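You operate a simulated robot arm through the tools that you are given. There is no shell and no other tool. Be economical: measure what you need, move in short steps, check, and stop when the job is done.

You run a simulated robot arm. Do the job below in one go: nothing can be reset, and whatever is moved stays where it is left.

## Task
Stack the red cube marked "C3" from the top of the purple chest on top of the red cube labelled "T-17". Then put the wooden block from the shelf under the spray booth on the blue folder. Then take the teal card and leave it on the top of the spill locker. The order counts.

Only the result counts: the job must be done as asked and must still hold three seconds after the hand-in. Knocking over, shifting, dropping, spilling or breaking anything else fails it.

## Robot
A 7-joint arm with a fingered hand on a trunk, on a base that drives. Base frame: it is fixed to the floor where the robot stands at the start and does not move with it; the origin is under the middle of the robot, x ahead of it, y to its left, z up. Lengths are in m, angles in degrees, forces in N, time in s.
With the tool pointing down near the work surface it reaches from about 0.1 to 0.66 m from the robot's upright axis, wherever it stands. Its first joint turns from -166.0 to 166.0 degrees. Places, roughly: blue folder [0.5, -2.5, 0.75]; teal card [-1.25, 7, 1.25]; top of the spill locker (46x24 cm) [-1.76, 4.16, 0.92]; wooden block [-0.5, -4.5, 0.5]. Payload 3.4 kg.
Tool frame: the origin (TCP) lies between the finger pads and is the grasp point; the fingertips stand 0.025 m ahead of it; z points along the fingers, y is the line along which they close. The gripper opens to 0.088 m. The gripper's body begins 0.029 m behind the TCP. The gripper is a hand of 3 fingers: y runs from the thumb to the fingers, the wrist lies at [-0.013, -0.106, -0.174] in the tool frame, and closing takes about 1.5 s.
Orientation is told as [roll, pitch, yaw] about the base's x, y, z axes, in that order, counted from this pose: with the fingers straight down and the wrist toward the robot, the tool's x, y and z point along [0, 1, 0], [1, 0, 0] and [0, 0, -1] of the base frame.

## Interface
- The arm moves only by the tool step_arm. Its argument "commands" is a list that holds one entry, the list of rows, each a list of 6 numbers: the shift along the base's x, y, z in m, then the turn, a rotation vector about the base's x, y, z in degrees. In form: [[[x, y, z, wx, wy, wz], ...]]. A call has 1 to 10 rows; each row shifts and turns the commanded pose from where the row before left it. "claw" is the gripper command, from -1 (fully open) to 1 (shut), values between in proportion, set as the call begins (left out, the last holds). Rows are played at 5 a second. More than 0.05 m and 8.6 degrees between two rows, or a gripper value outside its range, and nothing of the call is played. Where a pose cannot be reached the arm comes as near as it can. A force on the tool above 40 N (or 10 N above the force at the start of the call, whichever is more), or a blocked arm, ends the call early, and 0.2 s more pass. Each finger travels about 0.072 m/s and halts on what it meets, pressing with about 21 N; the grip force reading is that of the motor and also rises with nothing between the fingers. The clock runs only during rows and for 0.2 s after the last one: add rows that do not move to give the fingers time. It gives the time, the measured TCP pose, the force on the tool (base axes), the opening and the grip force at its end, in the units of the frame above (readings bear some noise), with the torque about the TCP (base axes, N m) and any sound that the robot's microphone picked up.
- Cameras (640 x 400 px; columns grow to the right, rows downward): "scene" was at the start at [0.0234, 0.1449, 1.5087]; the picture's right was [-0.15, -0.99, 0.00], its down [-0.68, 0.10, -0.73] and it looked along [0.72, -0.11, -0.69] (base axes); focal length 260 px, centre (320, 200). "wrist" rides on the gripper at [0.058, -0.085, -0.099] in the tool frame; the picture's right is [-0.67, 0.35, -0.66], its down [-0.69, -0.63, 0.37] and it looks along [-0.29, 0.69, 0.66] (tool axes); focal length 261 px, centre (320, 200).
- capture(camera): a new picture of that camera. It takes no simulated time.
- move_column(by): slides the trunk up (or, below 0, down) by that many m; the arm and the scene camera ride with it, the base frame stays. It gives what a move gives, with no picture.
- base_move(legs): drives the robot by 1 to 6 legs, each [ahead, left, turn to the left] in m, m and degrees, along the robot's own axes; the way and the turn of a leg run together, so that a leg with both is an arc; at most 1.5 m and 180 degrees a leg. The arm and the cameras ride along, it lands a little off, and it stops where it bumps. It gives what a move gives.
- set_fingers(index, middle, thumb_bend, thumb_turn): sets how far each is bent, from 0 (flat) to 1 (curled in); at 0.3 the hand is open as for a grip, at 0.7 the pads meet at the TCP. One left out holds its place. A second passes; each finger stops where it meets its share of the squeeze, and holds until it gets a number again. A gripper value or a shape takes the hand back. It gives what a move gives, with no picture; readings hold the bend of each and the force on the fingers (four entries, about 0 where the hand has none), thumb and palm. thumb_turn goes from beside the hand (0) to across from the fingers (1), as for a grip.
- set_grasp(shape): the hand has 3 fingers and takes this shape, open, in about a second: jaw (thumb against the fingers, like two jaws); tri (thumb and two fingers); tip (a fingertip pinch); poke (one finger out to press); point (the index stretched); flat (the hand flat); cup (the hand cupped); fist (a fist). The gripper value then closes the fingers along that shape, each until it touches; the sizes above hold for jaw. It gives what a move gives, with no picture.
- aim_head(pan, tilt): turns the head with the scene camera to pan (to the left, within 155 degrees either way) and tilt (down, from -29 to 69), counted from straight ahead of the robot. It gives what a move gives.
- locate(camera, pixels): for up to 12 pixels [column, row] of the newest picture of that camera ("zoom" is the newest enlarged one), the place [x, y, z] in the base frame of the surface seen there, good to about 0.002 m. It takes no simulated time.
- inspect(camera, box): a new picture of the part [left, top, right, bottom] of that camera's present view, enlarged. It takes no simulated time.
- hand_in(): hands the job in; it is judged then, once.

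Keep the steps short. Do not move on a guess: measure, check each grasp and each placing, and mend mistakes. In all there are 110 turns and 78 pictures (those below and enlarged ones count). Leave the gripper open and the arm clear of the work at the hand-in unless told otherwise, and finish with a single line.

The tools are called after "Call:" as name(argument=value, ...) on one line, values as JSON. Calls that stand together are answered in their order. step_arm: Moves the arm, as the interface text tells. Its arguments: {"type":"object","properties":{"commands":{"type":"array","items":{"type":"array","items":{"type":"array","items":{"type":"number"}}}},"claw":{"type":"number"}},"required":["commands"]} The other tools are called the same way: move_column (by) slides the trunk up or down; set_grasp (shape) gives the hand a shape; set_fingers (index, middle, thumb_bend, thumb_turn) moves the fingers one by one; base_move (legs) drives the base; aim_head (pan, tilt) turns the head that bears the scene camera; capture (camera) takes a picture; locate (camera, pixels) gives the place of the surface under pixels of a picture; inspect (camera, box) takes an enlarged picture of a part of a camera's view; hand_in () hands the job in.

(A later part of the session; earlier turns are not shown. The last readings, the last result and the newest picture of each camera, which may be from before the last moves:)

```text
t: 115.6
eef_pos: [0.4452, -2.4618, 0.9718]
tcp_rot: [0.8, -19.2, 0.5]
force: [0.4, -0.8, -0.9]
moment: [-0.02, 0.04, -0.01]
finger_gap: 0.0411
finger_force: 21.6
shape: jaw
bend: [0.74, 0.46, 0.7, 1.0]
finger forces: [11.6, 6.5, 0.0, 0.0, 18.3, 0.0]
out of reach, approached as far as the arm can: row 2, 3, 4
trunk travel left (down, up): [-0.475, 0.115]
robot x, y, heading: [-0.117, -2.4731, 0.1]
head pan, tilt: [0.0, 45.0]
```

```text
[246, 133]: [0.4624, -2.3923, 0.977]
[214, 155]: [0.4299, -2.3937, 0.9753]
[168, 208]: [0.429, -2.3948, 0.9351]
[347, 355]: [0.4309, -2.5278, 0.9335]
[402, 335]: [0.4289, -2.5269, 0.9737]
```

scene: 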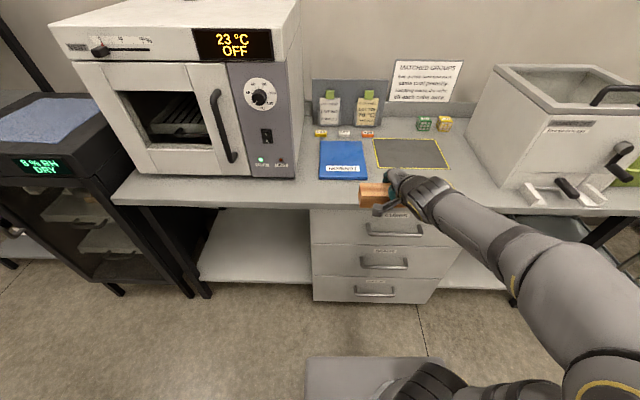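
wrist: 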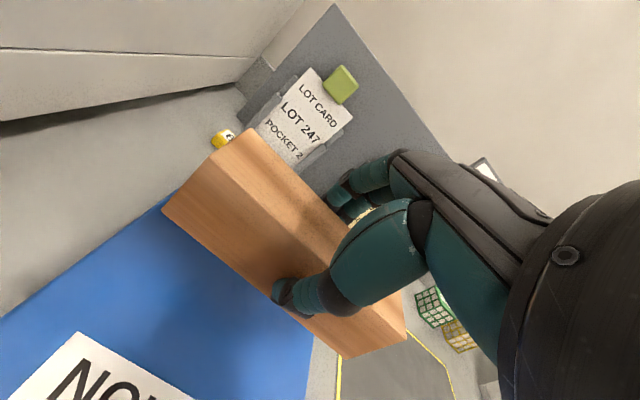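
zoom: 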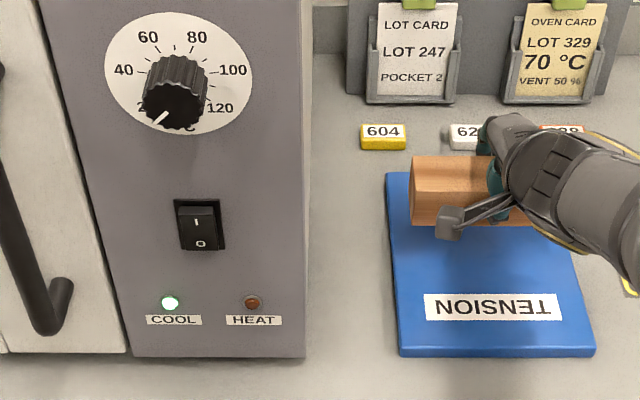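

The block is over the folder. The arm is at a limit here, so I lower with the trunk: first 4.5 cm.

Call:
move_column(by=-0.045)

Call:
capture(camera="wrist")

Call:
locate(camera="wrist", pixels=[[246, 133], [214, 155], [168, 208], [347, 355], [402, 335], [345, 362]])

```text
t: 116.5
eef_pos: [0.4454, -2.4619, 0.9276]
tcp_rot: [0.7, -19.4, 0.5]
force: [0.6, 0.0, -1.2]
moment: [-0.01, 0.03, 0.01]
finger_gap: 0.041
finger_force: 21.0
shape: jaw
bend: [0.74, 0.46, 0.7, 1.0]
finger forces: [11.7, 6.6, 0.0, 0.0, 18.2, 0.0]
trunk travel left (down, up): [-0.43, 0.16]
robot x, y, heading: [-0.1149, -2.4731, 0.3]
head pan, tilt: [0.0, 45.0]
```

```text
19 pictures are left
```

wrist: 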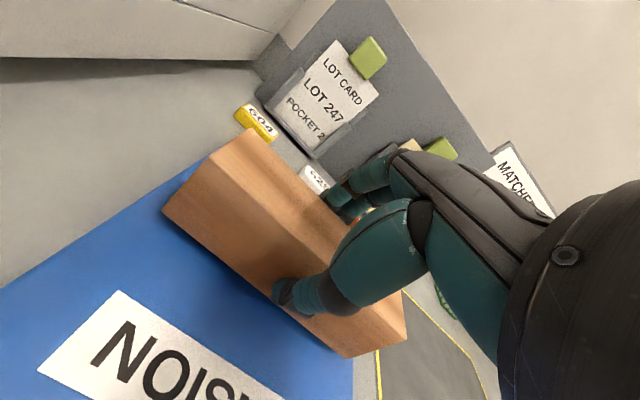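

```text
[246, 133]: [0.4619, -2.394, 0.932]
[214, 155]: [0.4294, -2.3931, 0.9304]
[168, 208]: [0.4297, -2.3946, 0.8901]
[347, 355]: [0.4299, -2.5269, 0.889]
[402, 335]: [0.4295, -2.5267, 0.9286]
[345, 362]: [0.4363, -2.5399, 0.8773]
```

About 7 mm to go. I lower 5 mm and then touch down.

Call:
move_column(by=-0.005)

Call:
move_column(by=-0.0015)

```text
t: 117.0
eef_pos: [0.4452, -2.4623, 0.9222]
tcp_rot: [0.7, -19.3, 0.5]
force: [0.0, -0.2, -0.4]
moment: [0.04, 0.0, 0.01]
finger_gap: 0.041
finger_force: 21.5
shape: jaw
bend: [0.74, 0.46, 0.7, 1.0]
finger forces: [11.8, 6.5, 0.0, 0.1, 18.2, 0.1]
trunk travel left (down, up): [-0.425, 0.165]
robot x, y, heading: [-0.1175, -2.4712, 0.3]
head pan, tilt: [0.0, 45.0]
```

```text
t: 117.5
eef_pos: [0.4463, -2.4621, 0.9219]
tcp_rot: [0.7, -19.3, 0.4]
force: [0.2, 0.4, -1.9]
moment: [0.01, 0.0, 0.03]
finger_gap: 0.0408
finger_force: 21.4
shape: jaw
bend: [0.74, 0.46, 0.7, 1.0]
finger forces: [11.7, 6.4, 0.0, 0.0, 18.3, 0.0]
trunk travel left (down, up): [-0.424, 0.166]
robot x, y, heading: [-0.1142, -2.4729, 0.4]
head pan, tilt: [0.0, 45.0]
```

Call:
move_column(by=-0.002)

Call:
move_column(by=-0.0015)

```text
t: 118.1
eef_pos: [0.4455, -2.462, 0.9189]
tcp_rot: [0.7, -19.3, 0.4]
force: [0.1, -0.8, 1.3]
moment: [-0.04, 0.01, 0.0]
finger_gap: 0.0408
finger_force: 21.3
shape: jaw
bend: [0.74, 0.46, 0.7, 1.0]
finger forces: [12.2, 6.7, 0.1, 0.0, 18.6, 0.0]
trunk travel left (down, up): [-0.422, 0.168]
robot x, y, heading: [-0.1162, -2.4733, 0.4]
head pan, tilt: [0.0, 45.0]
```

```text
t: 118.6
eef_pos: [0.4452, -2.462, 0.9178]
tcp_rot: [0.8, -19.5, 0.4]
force: [1.6, -0.1, 5.4]
moment: [-0.03, 0.07, -0.01]
finger_gap: 0.0409
finger_force: 21.2
shape: jaw
bend: [0.74, 0.46, 0.71, 1.0]
finger forces: [13.7, 7.3, 0.0, 0.0, 20.0, 0.0]
trunk travel left (down, up): [-0.42, 0.17]
robot x, y, heading: [-0.1124, -2.4738, 0.4]
head pan, tilt: [0.0, 45.0]
```

Contact with 5 N. I open partly (thumb tip stays above the folder) and lift away with the trunk.

Call:
step_arm(commands=[[[0, 0, 0, 0, 0, 0], [0, 0, 0, 0, 0, 0], [0, 0, 0, 0, 0, 0], [0, 0, 0, 0, 0, 0], [0, 0, 0, 0, 0, 0]]], claw=-0.5)

Call:
move_column(by=0.1)

Call:
capture(camera="wrist")

```text
t: 119.8
eef_pos: [0.4459, -2.4618, 0.9166]
tcp_rot: [0.7, -19.2, 0.5]
force: [-0.6, 0.1, 0.2]
moment: [-0.01, 0.02, -0.03]
finger_gap: 0.066
finger_force: 0.0
shape: jaw
bend: [0.27, 0.36, 0.54, 0.99]
finger forces: [0.0, 0.1, 0.0, 0.0, 0.1, 0.0]
trunk travel left (down, up): [-0.42, 0.17]
robot x, y, heading: [-0.1144, -2.4751, 0.4]
head pan, tilt: [0.0, 45.0]
```

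```text
t: 121.1
eef_pos: [0.4451, -2.4626, 1.0172]
tcp_rot: [0.6, -19.3, 0.5]
force: [0.6, 0.5, -0.1]
moment: [-0.03, -0.01, 0.03]
finger_gap: 0.0658
finger_force: 0.1
shape: jaw
bend: [0.27, 0.36, 0.54, 0.99]
finger forces: [0.0, 0.0, 0.1, 0.0, 0.1, 0.0]
trunk travel left (down, up): [-0.52, 0.07]
robot x, y, heading: [-0.1117, -2.4717, 0.5]
head pan, tilt: [0.0, 45.0]
```

```text
18 pictures are left
```

wrist: 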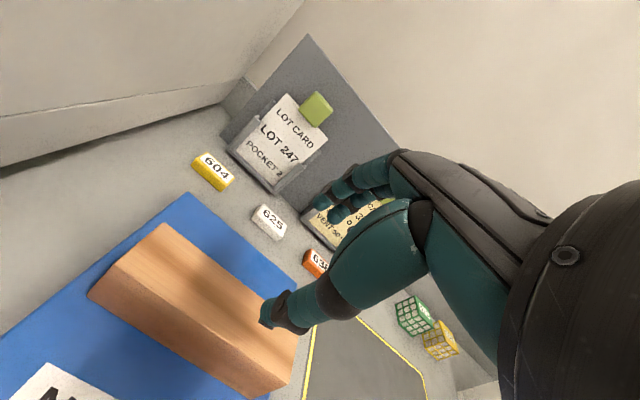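

The block rests fully on the folder. Next the card far at y≈7. I back off, right the hand and retract it.

Call:
base_move(legs=[[-0.2, 0, 0]])

Call:
step_arm(commands=[[[-0.04, 0, 0.03, 0, 4.8, 0], [-0.04, 0, 0.03, 0, 4.8, 0], [-0.04, 0, 0.03, 0, 4.8, 0], [-0.04, 0, 0.03, 0, 4.8, 0], [-0.04, 0, 0, 0, 0, 0], [0, 0, 0, 0, 0, 0]]], claw=-1)

Call:
base_move(legs=[[0, 0, 89.5], [1.0, 0, 0], [0.9, 0, 0]])

Call:
aim_head(pan=0, tilt=22)

Call:
capture(camera="scene")

```text
t: 122.7
eef_pos: [0.2438, -2.4627, 1.018]
tcp_rot: [0.7, -19.3, 0.4]
force: [0.1, -0.4, -0.1]
moment: [0.0, 0.01, -0.01]
finger_gap: 0.0657
finger_force: 0.1
shape: jaw
bend: [0.27, 0.36, 0.54, 0.99]
finger forces: [0.1, 0.0, 0.0, 0.0, 0.0, 0.0]
trunk travel left (down, up): [-0.52, 0.07]
robot x, y, heading: [-0.3158, -2.4749, 0.7]
head pan, tilt: [0.0, 45.0]
```

```text
t: 124.1
eef_pos: [0.06, -2.4551, 1.1278]
tcp_rot: [1.7, -2.7, 2.0]
force: [0.5, -0.2, 0.3]
moment: [-0.01, -0.01, -0.01]
finger_gap: 0.0878
finger_force: 0.1
shape: jaw
bend: [0.3, 0.3, 0.3, 0.98]
finger forces: [0.0, 0.1, 0.1, 0.0, 0.0, 0.0]
out of reach, approached as far as the arm can: row 1
trunk travel left (down, up): [-0.52, 0.07]
robot x, y, heading: [-0.3132, -2.4743, 0.2]
head pan, tilt: [0.0, 45.0]
```

```text
t: 137.4
eef_pos: [-0.2677, -0.2021, 1.1267]
tcp_rot: [1.7, -2.8, 90.0]
force: [-0.1, 0.1, -0.3]
moment: [-0.02, 0.0, 0.0]
finger_gap: 0.0879
finger_force: 0.0
shape: jaw
bend: [0.3, 0.3, 0.3, 0.98]
finger forces: [0.0, 0.0, 0.0, 0.0, 0.0, 0.1]
trunk travel left (down, up): [-0.52, 0.07]
robot x, y, heading: [-0.2604, -0.5814, 88.3]
head pan, tilt: [0.0, 45.0]
```

```text
t: 138.2
eef_pos: [-0.2666, -0.2011, 1.1265]
tcp_rot: [1.5, -2.7, 89.9]
force: [0.4, -0.3, -0.8]
moment: [0.01, -0.02, -0.03]
finger_gap: 0.088
finger_force: 0.2
shape: jaw
bend: [0.3, 0.3, 0.3, 0.98]
finger forces: [0.0, 0.1, 0.0, 0.1, 0.0, 0.1]
trunk travel left (down, up): [-0.52, 0.07]
robot x, y, heading: [-0.2611, -0.5814, 88.5]
head pan, tilt: [0.0, 22.0]
```

```text
17 pictures are left
```

scene: 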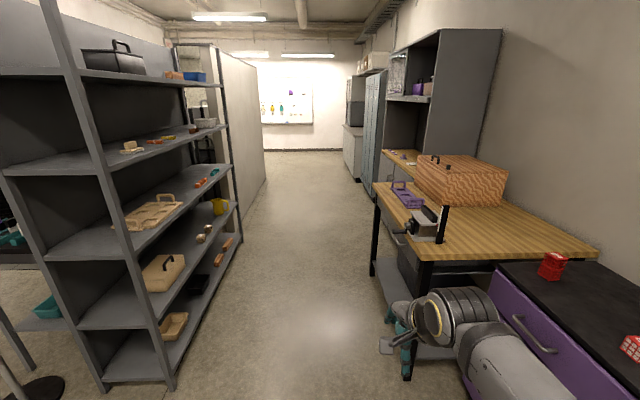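

The stack still stands (553,265). A corridor leads to a board on the far wall at (285,95). I measure the corridor and the board.

Call:
locate(camera="scene", pixels=[[170, 385], [242, 238], [265, 182], [250, 205], [407, 375], [372, 272], [362, 185], [345, 170], [282, 148], [282, 108], [310, 120], [365, 190]])

Call:
inspect(camera="scene", box=[240, 50, 400, 200])

```text
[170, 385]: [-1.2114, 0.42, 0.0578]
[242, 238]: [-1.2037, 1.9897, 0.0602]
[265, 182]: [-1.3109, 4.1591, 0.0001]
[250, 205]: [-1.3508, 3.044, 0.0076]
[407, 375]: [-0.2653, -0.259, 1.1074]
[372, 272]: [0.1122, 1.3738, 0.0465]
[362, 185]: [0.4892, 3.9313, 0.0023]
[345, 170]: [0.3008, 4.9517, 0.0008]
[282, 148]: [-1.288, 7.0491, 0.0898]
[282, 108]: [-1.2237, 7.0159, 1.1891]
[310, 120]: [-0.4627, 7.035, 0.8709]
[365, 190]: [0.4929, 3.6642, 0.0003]
```

```text
2.67 times, centred on (320, 125) of scene
```

zoom: 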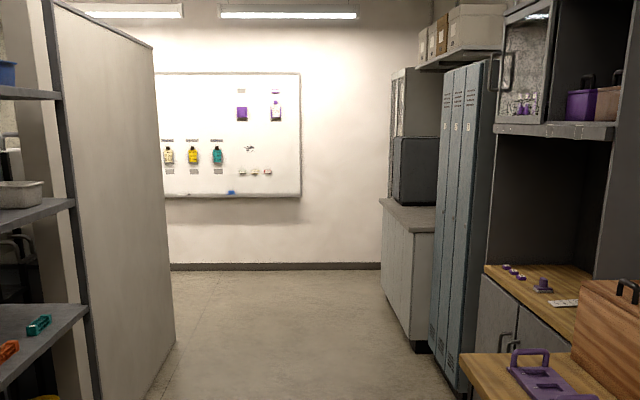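

Three cards hang on the far board; teal is the rightmost of the lower trio. I shift to corridor centre and drive up to y≈4.

Call:
base_move(legs=[[0, 0.25, 1.5], [1.5, 0, 0], [1.5, 0, 0], [1.5, 0, 0]])

Call:
aim_head(pan=55, tilt=20)

Call:
capture(camera="scene")

```text
t: 161.3
eef_pos: [-0.4891, 4.3266, 1.1266]
tcp_rot: [1.5, -2.7, 91.8]
force: [-0.3, -0.4, -1.0]
moment: [0.01, -0.03, -0.02]
finger_gap: 0.0879
finger_force: 0.0
shape: jaw
bend: [0.3, 0.3, 0.3, 0.98]
finger forces: [0.0, 0.0, 0.0, 0.0, 0.0, 0.1]
trunk travel left (down, up): [-0.52, 0.07]
robot x, y, heading: [-0.4749, 3.9501, 90.3]
head pan, tilt: [0.0, 22.0]
```

```text
t: 162.5
eef_pos: [-0.4906, 4.3263, 1.1262]
tcp_rot: [1.7, -2.8, 91.9]
force: [-0.2, -0.2, 0.0]
moment: [0.01, -0.01, 0.01]
finger_gap: 0.088
finger_force: 0.0
shape: jaw
bend: [0.3, 0.3, 0.3, 0.98]
finger forces: [0.1, 0.0, 0.0, 0.0, 0.1, 0.0]
trunk travel left (down, up): [-0.52, 0.07]
robot x, y, heading: [-0.4734, 3.9482, 90.2]
head pan, tilt: [55.0, 20.0]
```

```text
15 pictures are left
```

scene: 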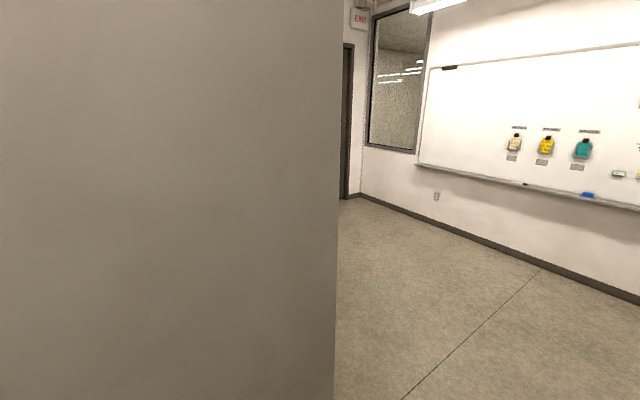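

Call:
locate(camera="scene", pixels=[[582, 150], [546, 147], [588, 194], [335, 260], [335, 330]])

Call:
base_move(legs=[[1.5, 0, 0], [0.3, 0, 0]])

Call:
aim_head(pan=130, tilt=25)

Call:
capture(camera="scene")

```text
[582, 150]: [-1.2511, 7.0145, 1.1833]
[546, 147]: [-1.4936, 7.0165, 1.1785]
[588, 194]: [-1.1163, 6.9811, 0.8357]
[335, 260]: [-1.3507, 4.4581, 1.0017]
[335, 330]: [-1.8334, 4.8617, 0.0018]
```

```text
t: 171.6
eef_pos: [-0.5002, 6.1359, 1.1268]
tcp_rot: [1.7, -2.6, 91.9]
force: [0.7, 0.1, 0.7]
moment: [0.0, -0.04, 0.02]
finger_gap: 0.0875
finger_force: 0.1
shape: jaw
bend: [0.3, 0.3, 0.3, 0.98]
finger forces: [0.1, 0.0, 0.0, 0.1, 0.0, 0.0]
trunk travel left (down, up): [-0.52, 0.07]
robot x, y, heading: [-0.4807, 5.7594, 90.0]
head pan, tilt: [55.0, 20.0]
```

```text
t: 173.1
eef_pos: [-0.4986, 6.1355, 1.1269]
tcp_rot: [1.6, -2.8, 91.9]
force: [0.4, 1.3, 0.1]
moment: [0.02, 0.0, -0.01]
finger_gap: 0.0876
finger_force: 0.1
shape: jaw
bend: [0.3, 0.3, 0.3, 0.98]
finger forces: [0.1, 0.0, 0.0, 0.0, 0.0, 0.0]
trunk travel left (down, up): [-0.52, 0.07]
robot x, y, heading: [-0.4792, 5.7581, 90.4]
head pan, tilt: [130.0, 25.0]
```

```text
14 pictures are left
```

scene: 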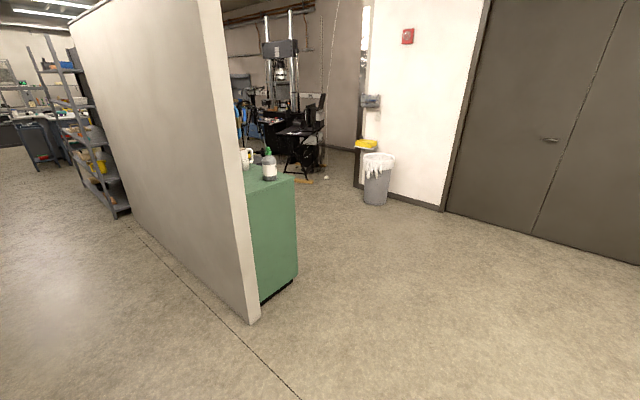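

The green locker stands behind the partition (270,220), with items on top. Now the card: I move left 0.77 m in front of it and look.

Call:
base_move(legs=[[0, 0.77, 0], [0.35, 0, 0]])

Call:
aim_head(pan=5, tilt=22)

Call:
capture(camera="scene")

```text
t: 179.1
eef_pos: [-1.2763, 6.4738, 1.1278]
tcp_rot: [1.6, -2.7, 93.0]
force: [-0.1, -0.4, 0.2]
moment: [-0.01, 0.01, -0.02]
finger_gap: 0.0878
finger_force: 0.1
shape: jaw
bend: [0.3, 0.3, 0.3, 0.98]
finger forces: [0.0, 0.0, 0.0, 0.1, 0.0, 0.0]
trunk travel left (down, up): [-0.52, 0.07]
robot x, y, heading: [-1.2478, 6.0968, 91.4]
head pan, tilt: [130.0, 25.0]
```

```text
t: 181.1
eef_pos: [-1.2765, 6.474, 1.1274]
tcp_rot: [1.7, -2.8, 93.0]
force: [0.2, -1.1, -0.5]
moment: [0.02, -0.01, -0.02]
finger_gap: 0.0878
finger_force: 0.1
shape: jaw
bend: [0.3, 0.3, 0.3, 0.98]
finger forces: [0.1, 0.0, 0.1, 0.0, 0.0, 0.0]
trunk travel left (down, up): [-0.52, 0.07]
robot x, y, heading: [-1.2597, 6.0966, 91.5]
head pan, tilt: [5.0, 22.0]
```

```text
13 pictures are left
```

scene: 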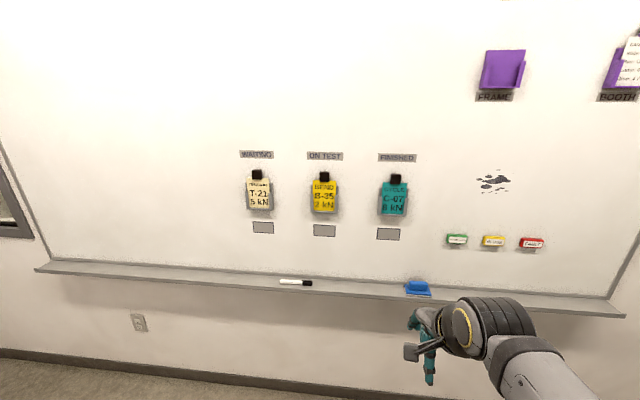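

Call:
inspect(camera="scene", box=[362, 160, 426, 225])

Call:
locate(camera="zoom", pixels=[[325, 110], [325, 155], [260, 200], [325, 250], [390, 280], [260, 330], [330, 340], [200, 250], [450, 250], [320, 180], [245, 340], [320, 90]])

```text
6.15 times, centred on (394, 192) of scene
```

zoom: 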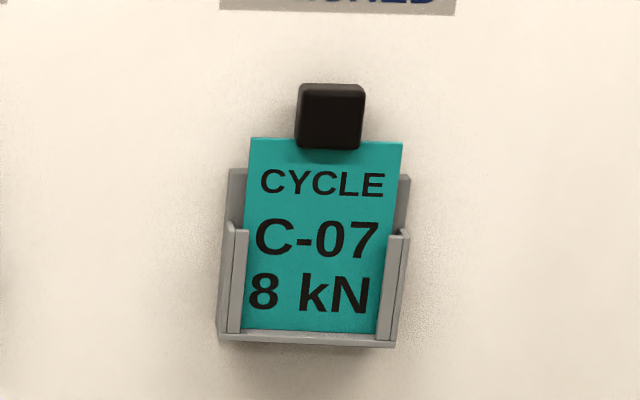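

```text
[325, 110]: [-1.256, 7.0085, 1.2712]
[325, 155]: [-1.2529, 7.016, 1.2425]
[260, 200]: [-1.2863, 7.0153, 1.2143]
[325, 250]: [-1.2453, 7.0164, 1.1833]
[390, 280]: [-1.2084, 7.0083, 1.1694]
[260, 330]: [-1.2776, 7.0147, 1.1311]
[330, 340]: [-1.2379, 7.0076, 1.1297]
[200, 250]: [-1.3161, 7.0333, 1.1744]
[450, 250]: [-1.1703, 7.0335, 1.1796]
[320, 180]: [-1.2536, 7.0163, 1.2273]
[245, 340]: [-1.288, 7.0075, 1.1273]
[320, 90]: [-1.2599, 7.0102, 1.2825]
```

The teal card sits in a pocket with a black tab on top (x≈-1.276…-1.238, z 1.245–1.288, front y 7.008). I'll pinch the tab sideways with the hand pointing at the wall, so the card ends up flat when the hand later points down. First raise the trunk and turn the hand.

Call:
move_column(by=0.07)

Call:
step_arm(commands=[[[0, 0.03, 0, 4.9, 4.9, -4.9], [0, 0.03, 0, 4.9, 4.9, -4.9], [0, 0.03, 0, 4.9, 4.9, -4.9], [0, 0.02, 0, 4.9, 4.9, -4.9], [0, 0, 0, 4.9, 4.9, -4.9], [0, 0, 0, 4.9, 4.9, -4.9], [0, 0, 0, 4.9, 4.9, -4.9], [0, 0, 0, 0, 0, 0]]])

Call:
step_arm(commands=[[[0, 0, 0, 4.9, 4.9, -4.9], [0, 0, 0, 4.9, 4.9, -4.9], [0, 0, 0, 4.9, 4.9, -4.9], [0, 0, 0, 4.9, 4.9, -4.9], [0, 0, 0, 4.9, 4.9, -4.9], [0, 0, 0, 4.9, 4.9, -4.9], [0, 0, 0, 4.9, 4.9, -4.9], [0, 0, 0, 0, 0, 0], [0, 0, 0, 0, 0, 0]]])

```text
t: 182.2
eef_pos: [-1.2768, 6.4729, 1.1965]
tcp_rot: [1.6, -2.8, 93.0]
force: [-0.1, -0.7, 1.2]
moment: [0.0, -0.03, 0.04]
finger_gap: 0.0879
finger_force: 0.1
shape: jaw
bend: [0.3, 0.3, 0.3, 0.98]
finger forces: [0.0, 0.1, 0.1, 0.0, 0.1, 0.1]
trunk travel left (down, up): [-0.59, 0.0]
robot x, y, heading: [-1.2542, 6.0946, 91.3]
head pan, tilt: [5.0, 22.0]
```

```text
t: 184.0
eef_pos: [-1.2774, 6.583, 1.1969]
tcp_rot: [46.3, -23.5, 45.6]
force: [0.1, 0.4, -0.1]
moment: [0.0, 0.02, -0.01]
finger_gap: 0.0883
finger_force: 0.1
shape: jaw
bend: [0.3, 0.3, 0.3, 0.98]
finger forces: [0.0, 0.1, 0.0, 0.1, 0.0, 0.0]
trunk travel left (down, up): [-0.59, 0.0]
robot x, y, heading: [-1.2494, 6.0954, 91.2]
head pan, tilt: [5.0, 22.0]
```

```text
t: 186.0
eef_pos: [-1.2762, 6.5838, 1.1951]
tcp_rot: [91.2, -3.6, -2.1]
force: [0.3, -0.7, 0.4]
moment: [-0.03, 0.02, -0.01]
finger_gap: 0.0879
finger_force: 0.1
shape: jaw
bend: [0.3, 0.3, 0.3, 0.98]
finger forces: [0.0, 0.0, 0.0, 0.0, 0.0, 0.1]
trunk travel left (down, up): [-0.59, 0.0]
robot x, y, heading: [-1.2522, 6.0952, 91.3]
head pan, tilt: [5.0, 22.0]
```

The hand now points at the wall (roll 91°). I trim the angles, raise to z 1.266, and drive 0.22 m closer.

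Call:
step_arm(commands=[[[0.008, 0, 0.035, -0.6, 1.8, 1.0], [0.01, 0, 0.036, -0.6, 1.8, 1.0], [0, 0, 0, 0, 0, 0]]])

Call:
base_move(legs=[[0.22, 0, -1.3]])

Call:
capture(camera="wrist")

```text
t: 186.8
eef_pos: [-1.2574, 6.5821, 1.2651]
tcp_rot: [89.8, 0.0, 0.0]
force: [0.2, -0.1, 0.5]
moment: [0.05, -0.01, -0.05]
finger_gap: 0.0878
finger_force: 0.0
shape: jaw
bend: [0.3, 0.3, 0.3, 0.98]
finger forces: [0.1, 0.1, 0.0, 0.0, 0.0, 0.1]
trunk travel left (down, up): [-0.59, 0.0]
robot x, y, heading: [-1.2566, 6.093, 91.3]
head pan, tilt: [5.0, 22.0]
```

```text
t: 188.5
eef_pos: [-1.2475, 6.8025, 1.2654]
tcp_rot: [89.9, -0.1, -1.5]
force: [0.5, -0.2, 0.1]
moment: [0.02, -0.03, -0.02]
finger_gap: 0.0877
finger_force: 0.1
shape: jaw
bend: [0.3, 0.3, 0.3, 0.98]
finger forces: [0.1, 0.1, 0.0, 0.0, 0.0, 0.0]
trunk travel left (down, up): [-0.59, 0.0]
robot x, y, heading: [-1.2564, 6.3169, 89.9]
head pan, tilt: [5.0, 22.0]
```

```text
11 pictures are left
```

wrist: 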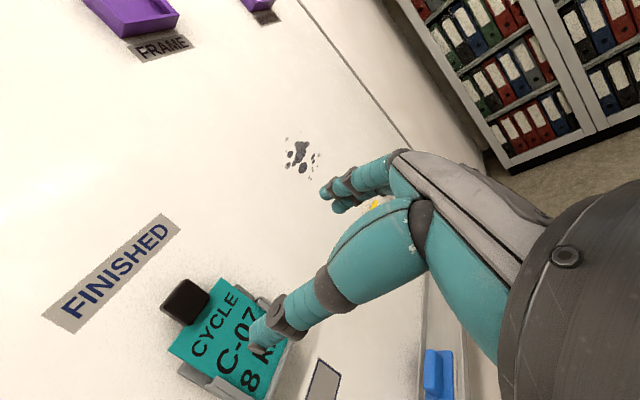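

Call:
locate(camera="wrist", pixels=[[163, 305], [182, 281], [208, 296], [188, 324], [186, 304], [172, 300], [180, 350], [222, 282], [165, 345], [205, 290]])

```text
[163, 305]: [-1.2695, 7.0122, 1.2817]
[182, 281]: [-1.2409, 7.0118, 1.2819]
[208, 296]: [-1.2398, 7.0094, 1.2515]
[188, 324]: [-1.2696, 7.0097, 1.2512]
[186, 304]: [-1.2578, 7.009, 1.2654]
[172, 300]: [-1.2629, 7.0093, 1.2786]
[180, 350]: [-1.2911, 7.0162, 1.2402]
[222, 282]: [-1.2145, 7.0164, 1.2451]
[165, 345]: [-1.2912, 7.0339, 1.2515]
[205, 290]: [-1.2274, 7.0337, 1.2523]
```

Tab centre (-1.255, 7.009, 1.2665), 3.2 cm wide. I align and approach in two steps.

Call:
step_arm(commands=[[[-0.004, 0.04, 0.002, 0, 0, 0.8], [-0.004, 0.04, 0.002, 0, 0, 0.7], [0, 0.04, 0, 0, 0, 0], [0, 0.03, 0, 0, 0, 0], [0, 0, 0, 0, 0, 0]]])

Call:
capture(camera="wrist")

```text
t: 189.7
eef_pos: [-1.257, 6.9508, 1.269]
tcp_rot: [90.0, -0.2, 0.0]
force: [0.0, 0.2, -0.7]
moment: [-0.02, 0.02, 0.04]
finger_gap: 0.0877
finger_force: 0.1
shape: jaw
bend: [0.3, 0.3, 0.3, 0.98]
finger forces: [0.0, 0.1, 0.0, 0.0, 0.0, 0.0]
trunk travel left (down, up): [-0.59, 0.0]
robot x, y, heading: [-1.2575, 6.3158, 89.5]
head pan, tilt: [5.0, 22.0]
```

```text
10 pictures are left
```

wrist: 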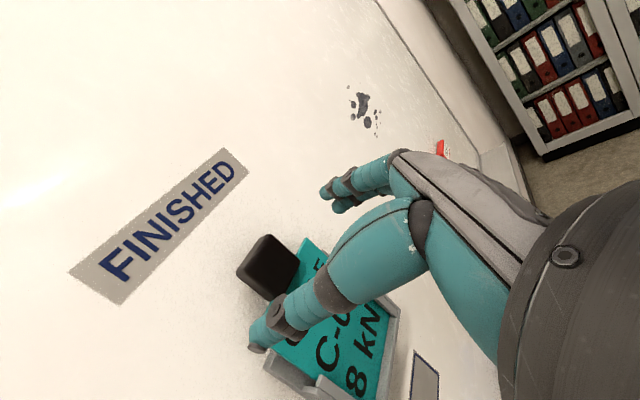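

Aligned. I advance 4.6 cm and close.

Call:
step_arm(commands=[[[0.002, 0.025, 0, 0, 0, 0], [0, 0.013, 0, 0, 0, 0], [0, 0.008, 0, 0, 0, 0], [0, 0, 0, 0, 0, 0]]])

Call:
step_arm(commands=[[[0, 0, 0, 0, 0, 0], [0, 0, 0, 0, 0, 0], [0, 0, 0, 0, 0, 0], [0, 0, 0, 0, 0, 0], [0, 0, 0, 0, 0, 0], [0, 0, 0, 0, 0, 0], [0, 0, 0, 0, 0, 0], [0, 0, 0, 0, 0, 0], [0, 0, 0, 0, 0, 0]]], claw=1)

Call:
capture(camera="wrist")

```text
t: 190.7
eef_pos: [-1.2534, 6.9976, 1.2685]
tcp_rot: [89.9, 0.0, 0.0]
force: [-0.6, -1.0, 0.0]
moment: [-0.03, 0.01, 0.0]
finger_gap: 0.0878
finger_force: 0.0
shape: jaw
bend: [0.3, 0.3, 0.3, 0.98]
finger forces: [0.0, 0.1, 0.0, 0.0, 0.0, 0.1]
trunk travel left (down, up): [-0.59, 0.0]
robot x, y, heading: [-1.2594, 6.3123, 89.7]
head pan, tilt: [5.0, 22.0]
```

```text
t: 192.7
eef_pos: [-1.2538, 6.9978, 1.2688]
tcp_rot: [89.9, -0.1, 0.0]
force: [0.3, 0.1, 0.6]
moment: [-0.01, -0.01, -0.04]
finger_gap: 0.0306
finger_force: 21.0
shape: jaw
bend: [0.74, 0.52, 0.73, 1.0]
finger forces: [12.2, 6.6, 0.0, 0.1, 18.9, 0.0]
trunk travel left (down, up): [-0.59, 0.0]
robot x, y, heading: [-1.258, 6.3112, 89.7]
head pan, tilt: [5.0, 22.0]
```

```text
9 pictures are left
```

wrist: 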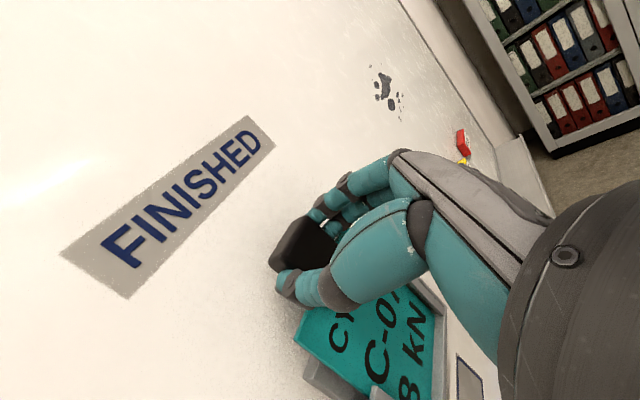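

The tab is gripped (gap 0.031). I pull the card straight up 9 cm.

Call:
step_arm(commands=[[[0, 0, 0.015, 0, 0, 0], [0, 0, 0.015, 0, 0, 0], [0, 0, 0.015, 0, 0, 0], [0, 0, 0.015, 0, 0, 0], [0, 0, 0.015, 0, 0, 0], [0, 0, 0.015, 0, 0, 0], [0, 0, 0, 0, 0, 0]]])

Call:
capture(camera="wrist")

```text
t: 194.3
eef_pos: [-1.2546, 6.9983, 1.3582]
tcp_rot: [89.9, -0.1, 0.0]
force: [-0.3, 0.8, -0.1]
moment: [0.0, 0.01, 0.03]
finger_gap: 0.0307
finger_force: 21.3
shape: jaw
bend: [0.74, 0.52, 0.73, 1.0]
finger forces: [12.2, 6.7, 0.0, 0.0, 19.0, 0.0]
trunk travel left (down, up): [-0.59, 0.0]
robot x, y, heading: [-1.2572, 6.3142, 89.7]
head pan, tilt: [5.0, 22.0]
```

```text
8 pictures are left
```

wrist: 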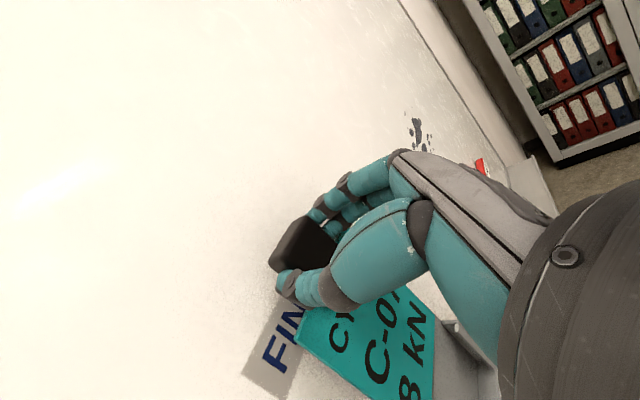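

The card is out of its pocket (bottom ≈1.22 above rails 1.20). I back straight off, turn around, and head for the locker.

Call:
base_move(legs=[[-0.5, 0, 0], [0, 0, 180], [0, -0.5, 0]])

Call:
aim_head(pan=5, tilt=32)

Call:
capture(camera="scene")

```text
t: 207.2
eef_pos: [-1.7573, 5.1194, 1.3581]
tcp_rot: [89.8, -0.1, -178.8]
force: [0.2, -0.8, -1.7]
moment: [0.03, 0.0, 0.05]
finger_gap: 0.0307
finger_force: 21.1
shape: jaw
bend: [0.74, 0.52, 0.73, 1.0]
finger forces: [12.2, 6.7, 0.0, 0.0, 19.1, 0.1]
trunk travel left (down, up): [-0.59, 0.0]
robot x, y, heading: [-1.7663, 5.7998, -89.2]
head pan, tilt: [5.0, 22.0]
```

```text
t: 207.9
eef_pos: [-1.7571, 5.12, 1.3589]
tcp_rot: [89.9, -0.1, -178.8]
force: [0.1, -0.6, 0.5]
moment: [-0.03, 0.0, 0.02]
finger_gap: 0.0305
finger_force: 21.1
shape: jaw
bend: [0.74, 0.52, 0.73, 1.0]
finger forces: [12.2, 6.7, 0.1, 0.0, 19.0, 0.1]
trunk travel left (down, up): [-0.59, 0.0]
robot x, y, heading: [-1.767, 5.8037, -88.9]
head pan, tilt: [5.0, 32.0]
```

```text
7 pictures are left
```

scene: 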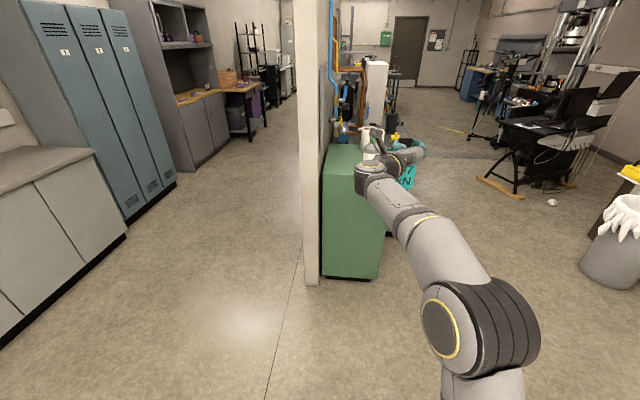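

Call:
locate(camera="scene", pixels=[[324, 172], [366, 178], [330, 155], [345, 160], [342, 145], [343, 135], [375, 275], [325, 275], [352, 150], [312, 280]])

Call:
inspect(camera="scene", box=[300, 110, 428, 200])

```text
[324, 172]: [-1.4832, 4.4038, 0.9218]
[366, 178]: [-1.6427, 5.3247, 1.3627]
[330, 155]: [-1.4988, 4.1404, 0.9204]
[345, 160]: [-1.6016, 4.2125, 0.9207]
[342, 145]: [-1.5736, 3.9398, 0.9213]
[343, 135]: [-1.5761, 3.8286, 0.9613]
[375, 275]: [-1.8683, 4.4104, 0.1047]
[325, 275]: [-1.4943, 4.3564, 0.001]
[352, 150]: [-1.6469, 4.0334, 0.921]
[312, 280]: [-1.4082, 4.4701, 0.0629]
```

```text
4.44 times, centred on (364, 155) of scene
```

zoom: 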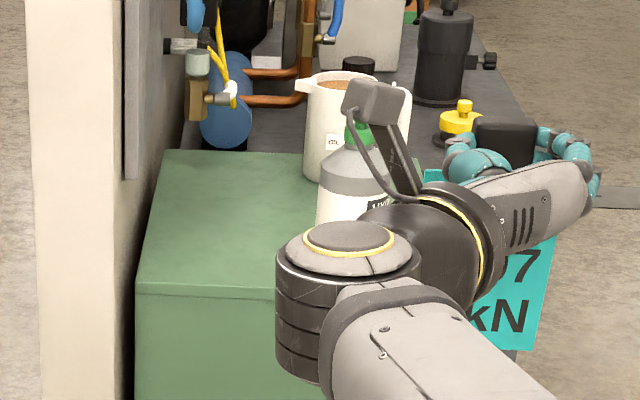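

The locker top is at z 0.921, with a bottle and jug on its far right part. I drive 0.55 m nearer, swing the hand to the right out of view, and look down on the top.

Call:
base_move(legs=[[0.55, 0.1, 0]])

Call:
step_arm(commands=[[[-0.04, 0.02, 0, 0, 0, 0], [-0.04, 0.02, 0, 0, 0, 0], [-0.04, 0.02, 0, 0, 0, 0], [-0.04, 0.02, 0, 0, 0, 0], [-0.04, 0.02, 0, 0, 0, 0], [-0.04, 0.02, 0, 0, 0, 0], [0, 0, 0, 0, 0, 0]]])

Call:
aim_head(pan=-8, tilt=38)

Call:
capture(camera="scene")

```text
t: 211.2
eef_pos: [-1.6502, 4.5696, 1.3575]
tcp_rot: [89.8, -0.1, -179.0]
force: [0.2, 0.1, 0.0]
moment: [0.02, -0.02, 0.02]
finger_gap: 0.0307
finger_force: 20.8
shape: jaw
bend: [0.74, 0.52, 0.73, 1.0]
finger forces: [12.3, 6.7, 0.1, 0.0, 19.0, 0.1]
trunk travel left (down, up): [-0.59, 0.0]
robot x, y, heading: [-1.6607, 5.2491, -89.2]
head pan, tilt: [5.0, 32.0]
```

```text
t: 212.8
eef_pos: [-1.8887, 4.6892, 1.3601]
tcp_rot: [89.9, 0.0, -179.0]
force: [-1.2, 0.2, 0.0]
moment: [-0.01, 0.0, 0.01]
finger_gap: 0.0308
finger_force: 21.2
shape: jaw
bend: [0.74, 0.52, 0.73, 1.0]
finger forces: [12.3, 6.8, 0.0, 0.0, 18.9, 0.0]
trunk travel left (down, up): [-0.59, 0.0]
robot x, y, heading: [-1.6633, 5.2513, -89.3]
head pan, tilt: [5.0, 32.0]
```

```text
t: 213.5
eef_pos: [-1.8884, 4.6891, 1.3605]
tcp_rot: [89.9, 0.0, -178.9]
force: [0.2, -0.9, 0.5]
moment: [0.01, 0.01, 0.01]
finger_gap: 0.0307
finger_force: 21.4
shape: jaw
bend: [0.74, 0.52, 0.73, 1.0]
finger forces: [12.2, 6.8, 0.0, 0.0, 19.0, 0.0]
trunk travel left (down, up): [-0.59, 0.0]
robot x, y, heading: [-1.6613, 5.2527, -89.4]
head pan, tilt: [-8.0, 38.0]
```

```text
5 pictures are left
```

scene: 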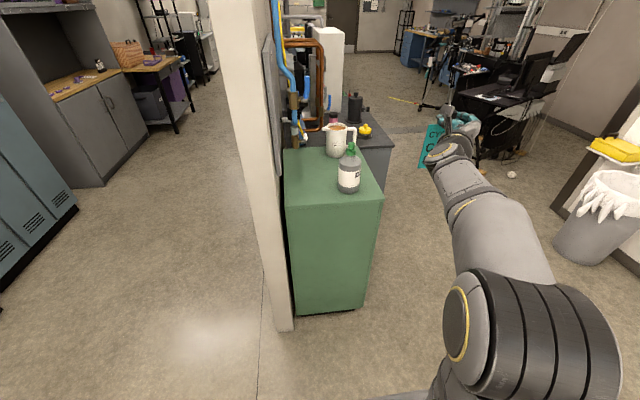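

The locker top is clear to view: bottle at (350,170), jug at (337,138); free on the left and front. I measure.

Call:
locate(camera="scene", pixels=[[287, 204], [381, 197], [286, 153], [340, 188], [350, 192], [358, 182], [328, 155], [335, 158], [340, 165], [369, 165], [350, 148], [277, 150]])

```text
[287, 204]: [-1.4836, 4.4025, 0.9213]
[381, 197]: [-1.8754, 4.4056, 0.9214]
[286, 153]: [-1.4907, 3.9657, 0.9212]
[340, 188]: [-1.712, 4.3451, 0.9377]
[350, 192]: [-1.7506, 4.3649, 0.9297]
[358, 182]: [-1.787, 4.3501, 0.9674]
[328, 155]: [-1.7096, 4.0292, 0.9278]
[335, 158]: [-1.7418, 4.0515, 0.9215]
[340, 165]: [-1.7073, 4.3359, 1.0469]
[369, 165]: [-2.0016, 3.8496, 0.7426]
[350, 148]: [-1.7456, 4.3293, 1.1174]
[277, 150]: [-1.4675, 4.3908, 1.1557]
```

Free strip: x −1.49…−1.70, y 3.95…4.40, between partition (x≈−1.467) and the bottle (−1.75,4.325). I'll lay the card with the tab at ≈(−1.55,4.20), hand yawed 30°, so wrist and camera stay clear. First turn the hand downwards here in free space.

Call:
step_arm(commands=[[[0, 0, -0.012, 4.9, 4.9, 4.9], [0, 0, -0.012, 4.9, 4.9, 4.9], [0, 0, -0.012, 4.9, 4.9, 4.9], [0, 0, -0.012, 4.9, 4.9, 4.9], [0, 0, -0.012, 4.9, 4.9, 4.9], [0, 0, -0.012, 4.9, 4.9, 4.9], [0, 0, -0.012, 4.9, 4.9, 4.9], [0, 0, 0, 0, 0, 0]]])

Call:
step_arm(commands=[[[0, 0, -0.012, 4.9, 4.9, 4.9], [0, 0, -0.012, 4.9, 4.9, 4.9], [0, 0, -0.012, 4.9, 4.9, 4.9], [0, 0, -0.012, 4.9, 4.9, 4.9], [0, 0, -0.012, 4.9, 4.9, 4.9], [0, 0, -0.012, 4.9, 4.9, 4.9], [0, 0, -0.012, 4.9, 4.9, 4.9], [0, 0, 0, 0, 0, 0]]])

```text
t: 215.3
eef_pos: [-1.8908, 4.6901, 1.2752]
tcp_rot: [45.0, -18.7, -134.5]
force: [0.0, 0.3, 0.3]
moment: [-0.04, 0.0, -0.01]
finger_gap: 0.0303
finger_force: 20.5
shape: jaw
bend: [0.74, 0.52, 0.73, 1.0]
finger forces: [12.2, 6.6, 0.0, 0.0, 19.0, 0.0]
trunk travel left (down, up): [-0.59, 0.0]
robot x, y, heading: [-1.6614, 5.2509, -89.1]
head pan, tilt: [-8.0, 38.0]
```

```text
t: 217.1
eef_pos: [-1.8913, 4.6906, 1.1901]
tcp_rot: [0.5, 0.4, -90.5]
force: [-0.1, 0.6, 0.0]
moment: [0.0, -0.02, -0.01]
finger_gap: 0.0305
finger_force: 20.9
shape: jaw
bend: [0.74, 0.52, 0.73, 1.0]
finger forces: [12.3, 6.7, 0.0, 0.1, 19.0, 0.0]
trunk travel left (down, up): [-0.59, 0.0]
robot x, y, heading: [-1.6608, 5.2512, -89.3]
head pan, tilt: [-8.0, 38.0]
```

Hand now points down. I yaw it 30° while moving left to x≈−1.56, still in front of the locker.

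Call:
step_arm(commands=[[[0.042, 0, 0, 0, 0, 3.75], [0.042, 0, 0, 0, 0, 3.75], [0.042, 0, 0, 0, 0, 3.75], [0.042, 0, 0, 0, 0, 3.75], [0.042, 0, 0, 0, 0, 3.75], [0.042, 0, 0, 0, 0, 3.75], [0.042, 0, 0, 0, 0, 3.75], [0.041, 0, 0, 0, 0, 3.75], [0, 0, 0, 0, 0, 0]]])

Call:
capture(camera="wrist")

```text
t: 219.1
eef_pos: [-1.5566, 4.6904, 1.1921]
tcp_rot: [0.6, 0.3, -60.7]
force: [-0.4, -0.6, 0.0]
moment: [0.0, -0.01, 0.01]
finger_gap: 0.0307
finger_force: 21.2
shape: jaw
bend: [0.74, 0.52, 0.73, 1.0]
finger forces: [12.2, 6.6, 0.0, 0.0, 18.8, 0.1]
trunk travel left (down, up): [-0.59, 0.0]
robot x, y, heading: [-1.6629, 5.2499, -89.1]
head pan, tilt: [-8.0, 38.0]
```

```text
4 pictures are left
```

wrist: 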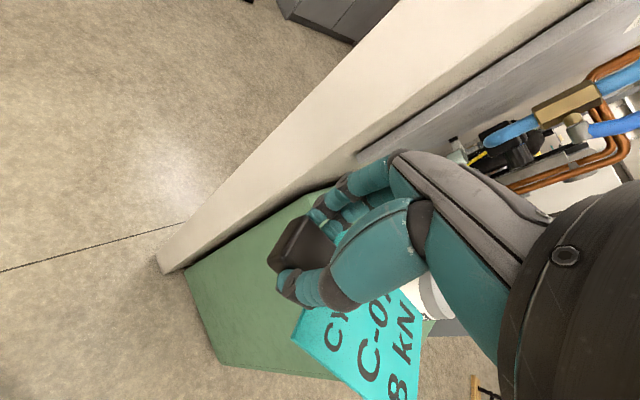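

I measure the partition panel, its fittings, and the card.

Call:
locate(camera="wrist", pixels=[[360, 160], [455, 110], [455, 150], [520, 140], [560, 180], [480, 165], [300, 340], [415, 395], [365, 350], [300, 222], [440, 300], [185, 270]])

```text
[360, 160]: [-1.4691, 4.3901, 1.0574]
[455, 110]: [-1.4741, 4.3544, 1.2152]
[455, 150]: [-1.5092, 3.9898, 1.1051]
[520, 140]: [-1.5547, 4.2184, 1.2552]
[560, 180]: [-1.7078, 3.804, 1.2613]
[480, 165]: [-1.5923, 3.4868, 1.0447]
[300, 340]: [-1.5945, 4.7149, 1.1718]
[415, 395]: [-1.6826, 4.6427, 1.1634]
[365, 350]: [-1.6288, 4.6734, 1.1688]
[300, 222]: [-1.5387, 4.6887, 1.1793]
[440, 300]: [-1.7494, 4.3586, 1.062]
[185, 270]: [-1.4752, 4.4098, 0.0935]
```

Fittings protrude near (−1.555,4.22,1.255), so I stay nearer the front edge: tab at ≈(−1.545,4.30). I lower the card to z≈1.0 here, then roll in with the base in two parts.

Call:
step_arm(commands=[[[0.004, 0, -0.04, 0, 0, 0], [0.004, 0, -0.04, 0, 0, 0], [0, 0, -0.04, 0, 0, 0], [0, 0, -0.04, 0, 0, 0], [0, 0, -0.03, 0, 0, 0], [0, 0, 0, 0, 0, 0]]])

Call:
base_move(legs=[[0.15, 0, 0]])

```text
t: 220.5
eef_pos: [-1.5476, 4.6899, 0.9991]
tcp_rot: [0.6, 0.4, -60.6]
force: [-0.2, -0.5, -0.2]
moment: [0.04, -0.03, 0.01]
finger_gap: 0.0306
finger_force: 20.8
shape: jaw
bend: [0.74, 0.52, 0.73, 1.0]
finger forces: [12.3, 6.6, 0.1, 0.0, 18.8, 0.1]
trunk travel left (down, up): [-0.59, 0.0]
robot x, y, heading: [-1.6604, 5.247, -89.1]
head pan, tilt: [-8.0, 38.0]
```

```text
t: 221.9
eef_pos: [-1.5444, 4.5347, 0.9988]
tcp_rot: [0.6, 0.5, -60.3]
force: [0.2, -0.4, 0.6]
moment: [0.03, 0.0, -0.04]
finger_gap: 0.0307
finger_force: 21.3
shape: jaw
bend: [0.74, 0.52, 0.73, 1.0]
finger forces: [12.2, 6.6, 0.0, 0.1, 18.8, 0.1]
trunk travel left (down, up): [-0.59, 0.0]
robot x, y, heading: [-1.6604, 5.0994, -88.8]
head pan, tilt: [-8.0, 38.0]
```

On course. 0.2 m more with the base, then a picture.

Call:
base_move(legs=[[0.2, 0, 0]])

Call:
capture(camera="scene")

```text
t: 223.5
eef_pos: [-1.5397, 4.3338, 0.9989]
tcp_rot: [0.6, 0.4, -60.3]
force: [0.4, -1.0, -1.1]
moment: [0.03, 0.03, 0.0]
finger_gap: 0.0306
finger_force: 20.5
shape: jaw
bend: [0.74, 0.52, 0.73, 1.0]
finger forces: [12.2, 6.6, 0.1, 0.1, 18.8, 0.0]
trunk travel left (down, up): [-0.59, 0.0]
robot x, y, heading: [-1.6547, 4.8972, -89.2]
head pan, tilt: [-8.0, 38.0]
```

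```text
3 pictures are left
```

scene: 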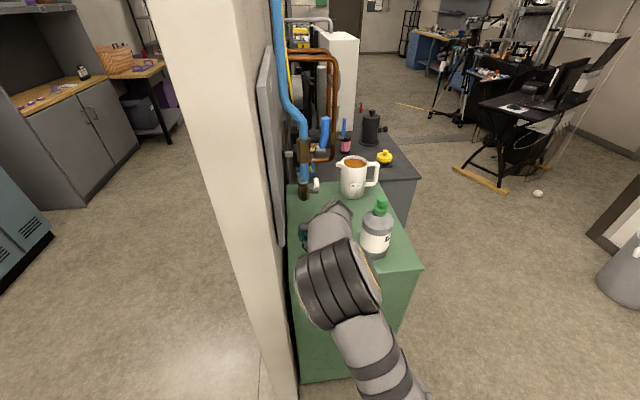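

Bottle and jug stand undisturbed. I check the pipe's position relative to the hand.

Call:
locate(camera="scene", pixels=[[303, 192], [316, 185], [304, 150], [295, 105], [280, 60], [268, 120], [378, 235], [365, 240], [304, 235], [330, 210], [330, 270]])

```text
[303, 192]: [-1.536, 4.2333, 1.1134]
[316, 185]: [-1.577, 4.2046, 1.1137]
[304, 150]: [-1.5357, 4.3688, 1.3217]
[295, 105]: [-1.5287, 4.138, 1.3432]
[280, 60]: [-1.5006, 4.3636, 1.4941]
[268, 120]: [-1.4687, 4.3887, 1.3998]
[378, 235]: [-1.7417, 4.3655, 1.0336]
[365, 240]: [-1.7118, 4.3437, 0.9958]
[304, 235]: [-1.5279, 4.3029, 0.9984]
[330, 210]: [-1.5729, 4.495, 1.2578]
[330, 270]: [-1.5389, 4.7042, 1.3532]
```

The pipe's low end is ahead at y≈4.23, z≥1.11, so I won't advance further; the card already lies entirely over the top here. I level its 3° droop and descend to just above the surface.

Call:
step_arm(commands=[[[0, 0, -0.015, -0.8, 1.4, 0], [0, 0, -0.015, -0.8, 1.4, 0], [0, 0, -0.01, 0, 0, 0], [0, 0, -0.006, 0, 0, 0], [0, 0, 0, 0, 0, 0]]])

Call:
capture(camera="wrist")

Call:
locate(camera="wrist", pixels=[[300, 340], [415, 385], [365, 350], [400, 300], [270, 262], [230, 300], [300, 250]])

```text
t: 224.7
eef_pos: [-1.5393, 4.3333, 0.9511]
tcp_rot: [-2.7, 0.3, -60.4]
force: [-0.4, -0.6, -0.3]
moment: [0.02, -0.03, 0.01]
finger_gap: 0.0305
finger_force: 21.1
shape: jaw
bend: [0.74, 0.52, 0.73, 1.0]
finger forces: [12.1, 6.5, 0.0, 0.0, 18.8, 0.1]
trunk travel left (down, up): [-0.59, 0.0]
robot x, y, heading: [-1.6575, 4.8949, -89.1]
head pan, tilt: [-8.0, 38.0]
```

```text
2 pictures are left
```

wrist: 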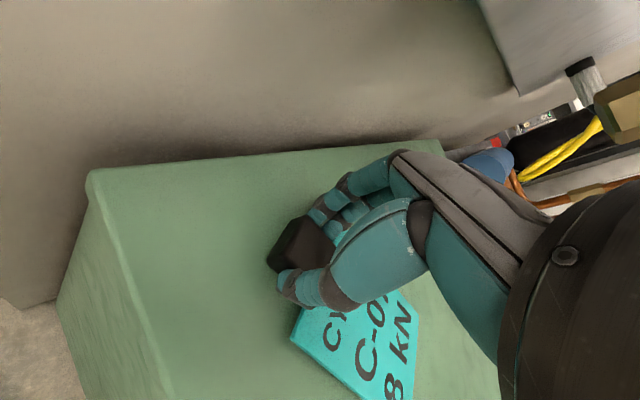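

```text
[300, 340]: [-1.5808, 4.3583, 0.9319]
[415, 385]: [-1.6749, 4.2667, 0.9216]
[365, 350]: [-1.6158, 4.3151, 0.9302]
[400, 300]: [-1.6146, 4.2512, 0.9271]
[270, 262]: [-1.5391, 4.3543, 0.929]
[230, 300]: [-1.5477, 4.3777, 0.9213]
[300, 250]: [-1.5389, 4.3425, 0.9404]
```

The card is ~7 mm above the top. I lower in small steps.

Call:
step_arm(commands=[[[0, 0, -0.002, 0, 0, 0], [0, 0, -0.002, 0, 0, 0], [0, 0, 0, 0, 0, 0]]])

Call:
step_arm(commands=[[[0, 0, -0.0015, 0, 0, 0], [0, 0, 0, 0, 0, 0]]])

```text
t: 225.5
eef_pos: [-1.5403, 4.3343, 0.949]
tcp_rot: [-2.8, 0.2, -60.5]
force: [0.3, -0.2, 10.2]
moment: [-0.05, -0.02, 0.01]
finger_gap: 0.0309
finger_force: 20.8
shape: jaw
bend: [0.74, 0.52, 0.73, 1.0]
finger forces: [13.0, 7.8, 0.1, 0.0, 20.6, 0.0]
trunk travel left (down, up): [-0.59, 0.0]
robot x, y, heading: [-1.6557, 4.8932, -89.1]
head pan, tilt: [-8.0, 38.0]
```

```text
t: 226.1
eef_pos: [-1.5394, 4.3331, 0.9485]
tcp_rot: [-2.7, 0.2, -60.4]
force: [1.5, -2.4, 21.0]
moment: [-0.12, -0.02, 0.0]
finger_gap: 0.0315
finger_force: 20.9
shape: jaw
bend: [0.74, 0.52, 0.73, 1.0]
finger forces: [14.9, 8.9, 0.0, 0.0, 21.6, 0.0]
trunk travel left (down, up): [-0.59, 0.0]
robot x, y, heading: [-1.655, 4.895, -89.2]
head pan, tilt: [-8.0, 38.0]
```

Firm contact. I ease 3 mm up and open the hand.

Call:
step_arm(commands=[[[0, 0, 0.003, 0, 0, 0], [0, 0, 0, 0, 0, 0]]])

Call:
step_arm(commands=[[[0, 0, 0, 0, 0, 0], [0, 0, 0, 0, 0, 0], [0, 0, 0, 0, 0, 0], [0, 0, 0, 0, 0, 0], [0, 0, 0, 0, 0, 0]]], claw=-0.3)

Call:
step_arm(commands=[[[0, 0, 0.01, 0, 0, 0], [0, 0, 0.02, 0, 0, 0], [0, 0, 0.02, 0, 0, 0], [0, 0, 0, 0, 0, 0]]])

Call:
capture(camera="wrist")

```text
t: 226.7
eef_pos: [-1.5403, 4.3341, 0.9503]
tcp_rot: [-2.7, 0.5, -60.5]
force: [0.5, -1.8, 7.9]
moment: [-0.09, -0.05, -0.01]
finger_gap: 0.0316
finger_force: 21.0
shape: jaw
bend: [0.74, 0.51, 0.73, 1.0]
finger forces: [14.6, 8.3, 0.1, 0.0, 20.5, 0.1]
trunk travel left (down, up): [-0.59, 0.0]
robot x, y, heading: [-1.653, 4.8934, -88.9]
head pan, tilt: [-8.0, 38.0]
```

```text
t: 227.9
eef_pos: [-1.5391, 4.3343, 0.9494]
tcp_rot: [-2.7, 0.3, -60.5]
force: [-0.1, -0.7, 0.2]
moment: [0.03, -0.01, 0.01]
finger_gap: 0.0568
finger_force: 0.0
shape: jaw
bend: [0.28, 0.39, 0.62, 1.0]
finger forces: [0.0, 0.1, 0.0, 0.1, 0.0, 0.1]
trunk travel left (down, up): [-0.59, 0.0]
robot x, y, heading: [-1.6621, 4.8929, -88.8]
head pan, tilt: [-8.0, 38.0]
```

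```text
t: 228.9
eef_pos: [-1.5409, 4.3314, 1.0007]
tcp_rot: [-2.7, 0.3, -60.5]
force: [-0.3, -0.4, 0.4]
moment: [-0.02, 0.01, 0.0]
finger_gap: 0.0568
finger_force: 0.1
shape: jaw
bend: [0.28, 0.39, 0.62, 1.0]
finger forces: [0.0, 0.0, 0.1, 0.0, 0.0, 0.0]
trunk travel left (down, up): [-0.59, 0.0]
robot x, y, heading: [-1.6529, 4.8954, -89.1]
head pan, tilt: [-8.0, 38.0]
```

```text
1 pictures are left
```

wrist: 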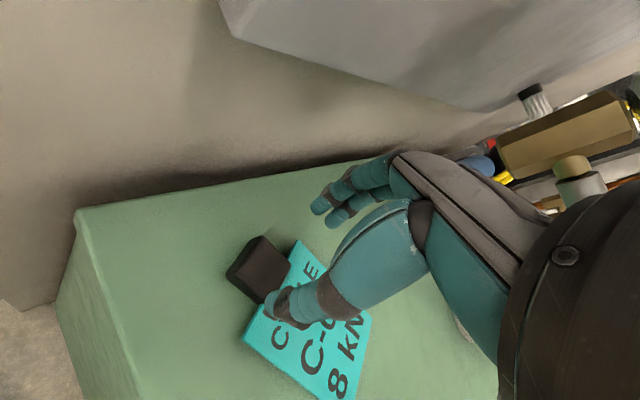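

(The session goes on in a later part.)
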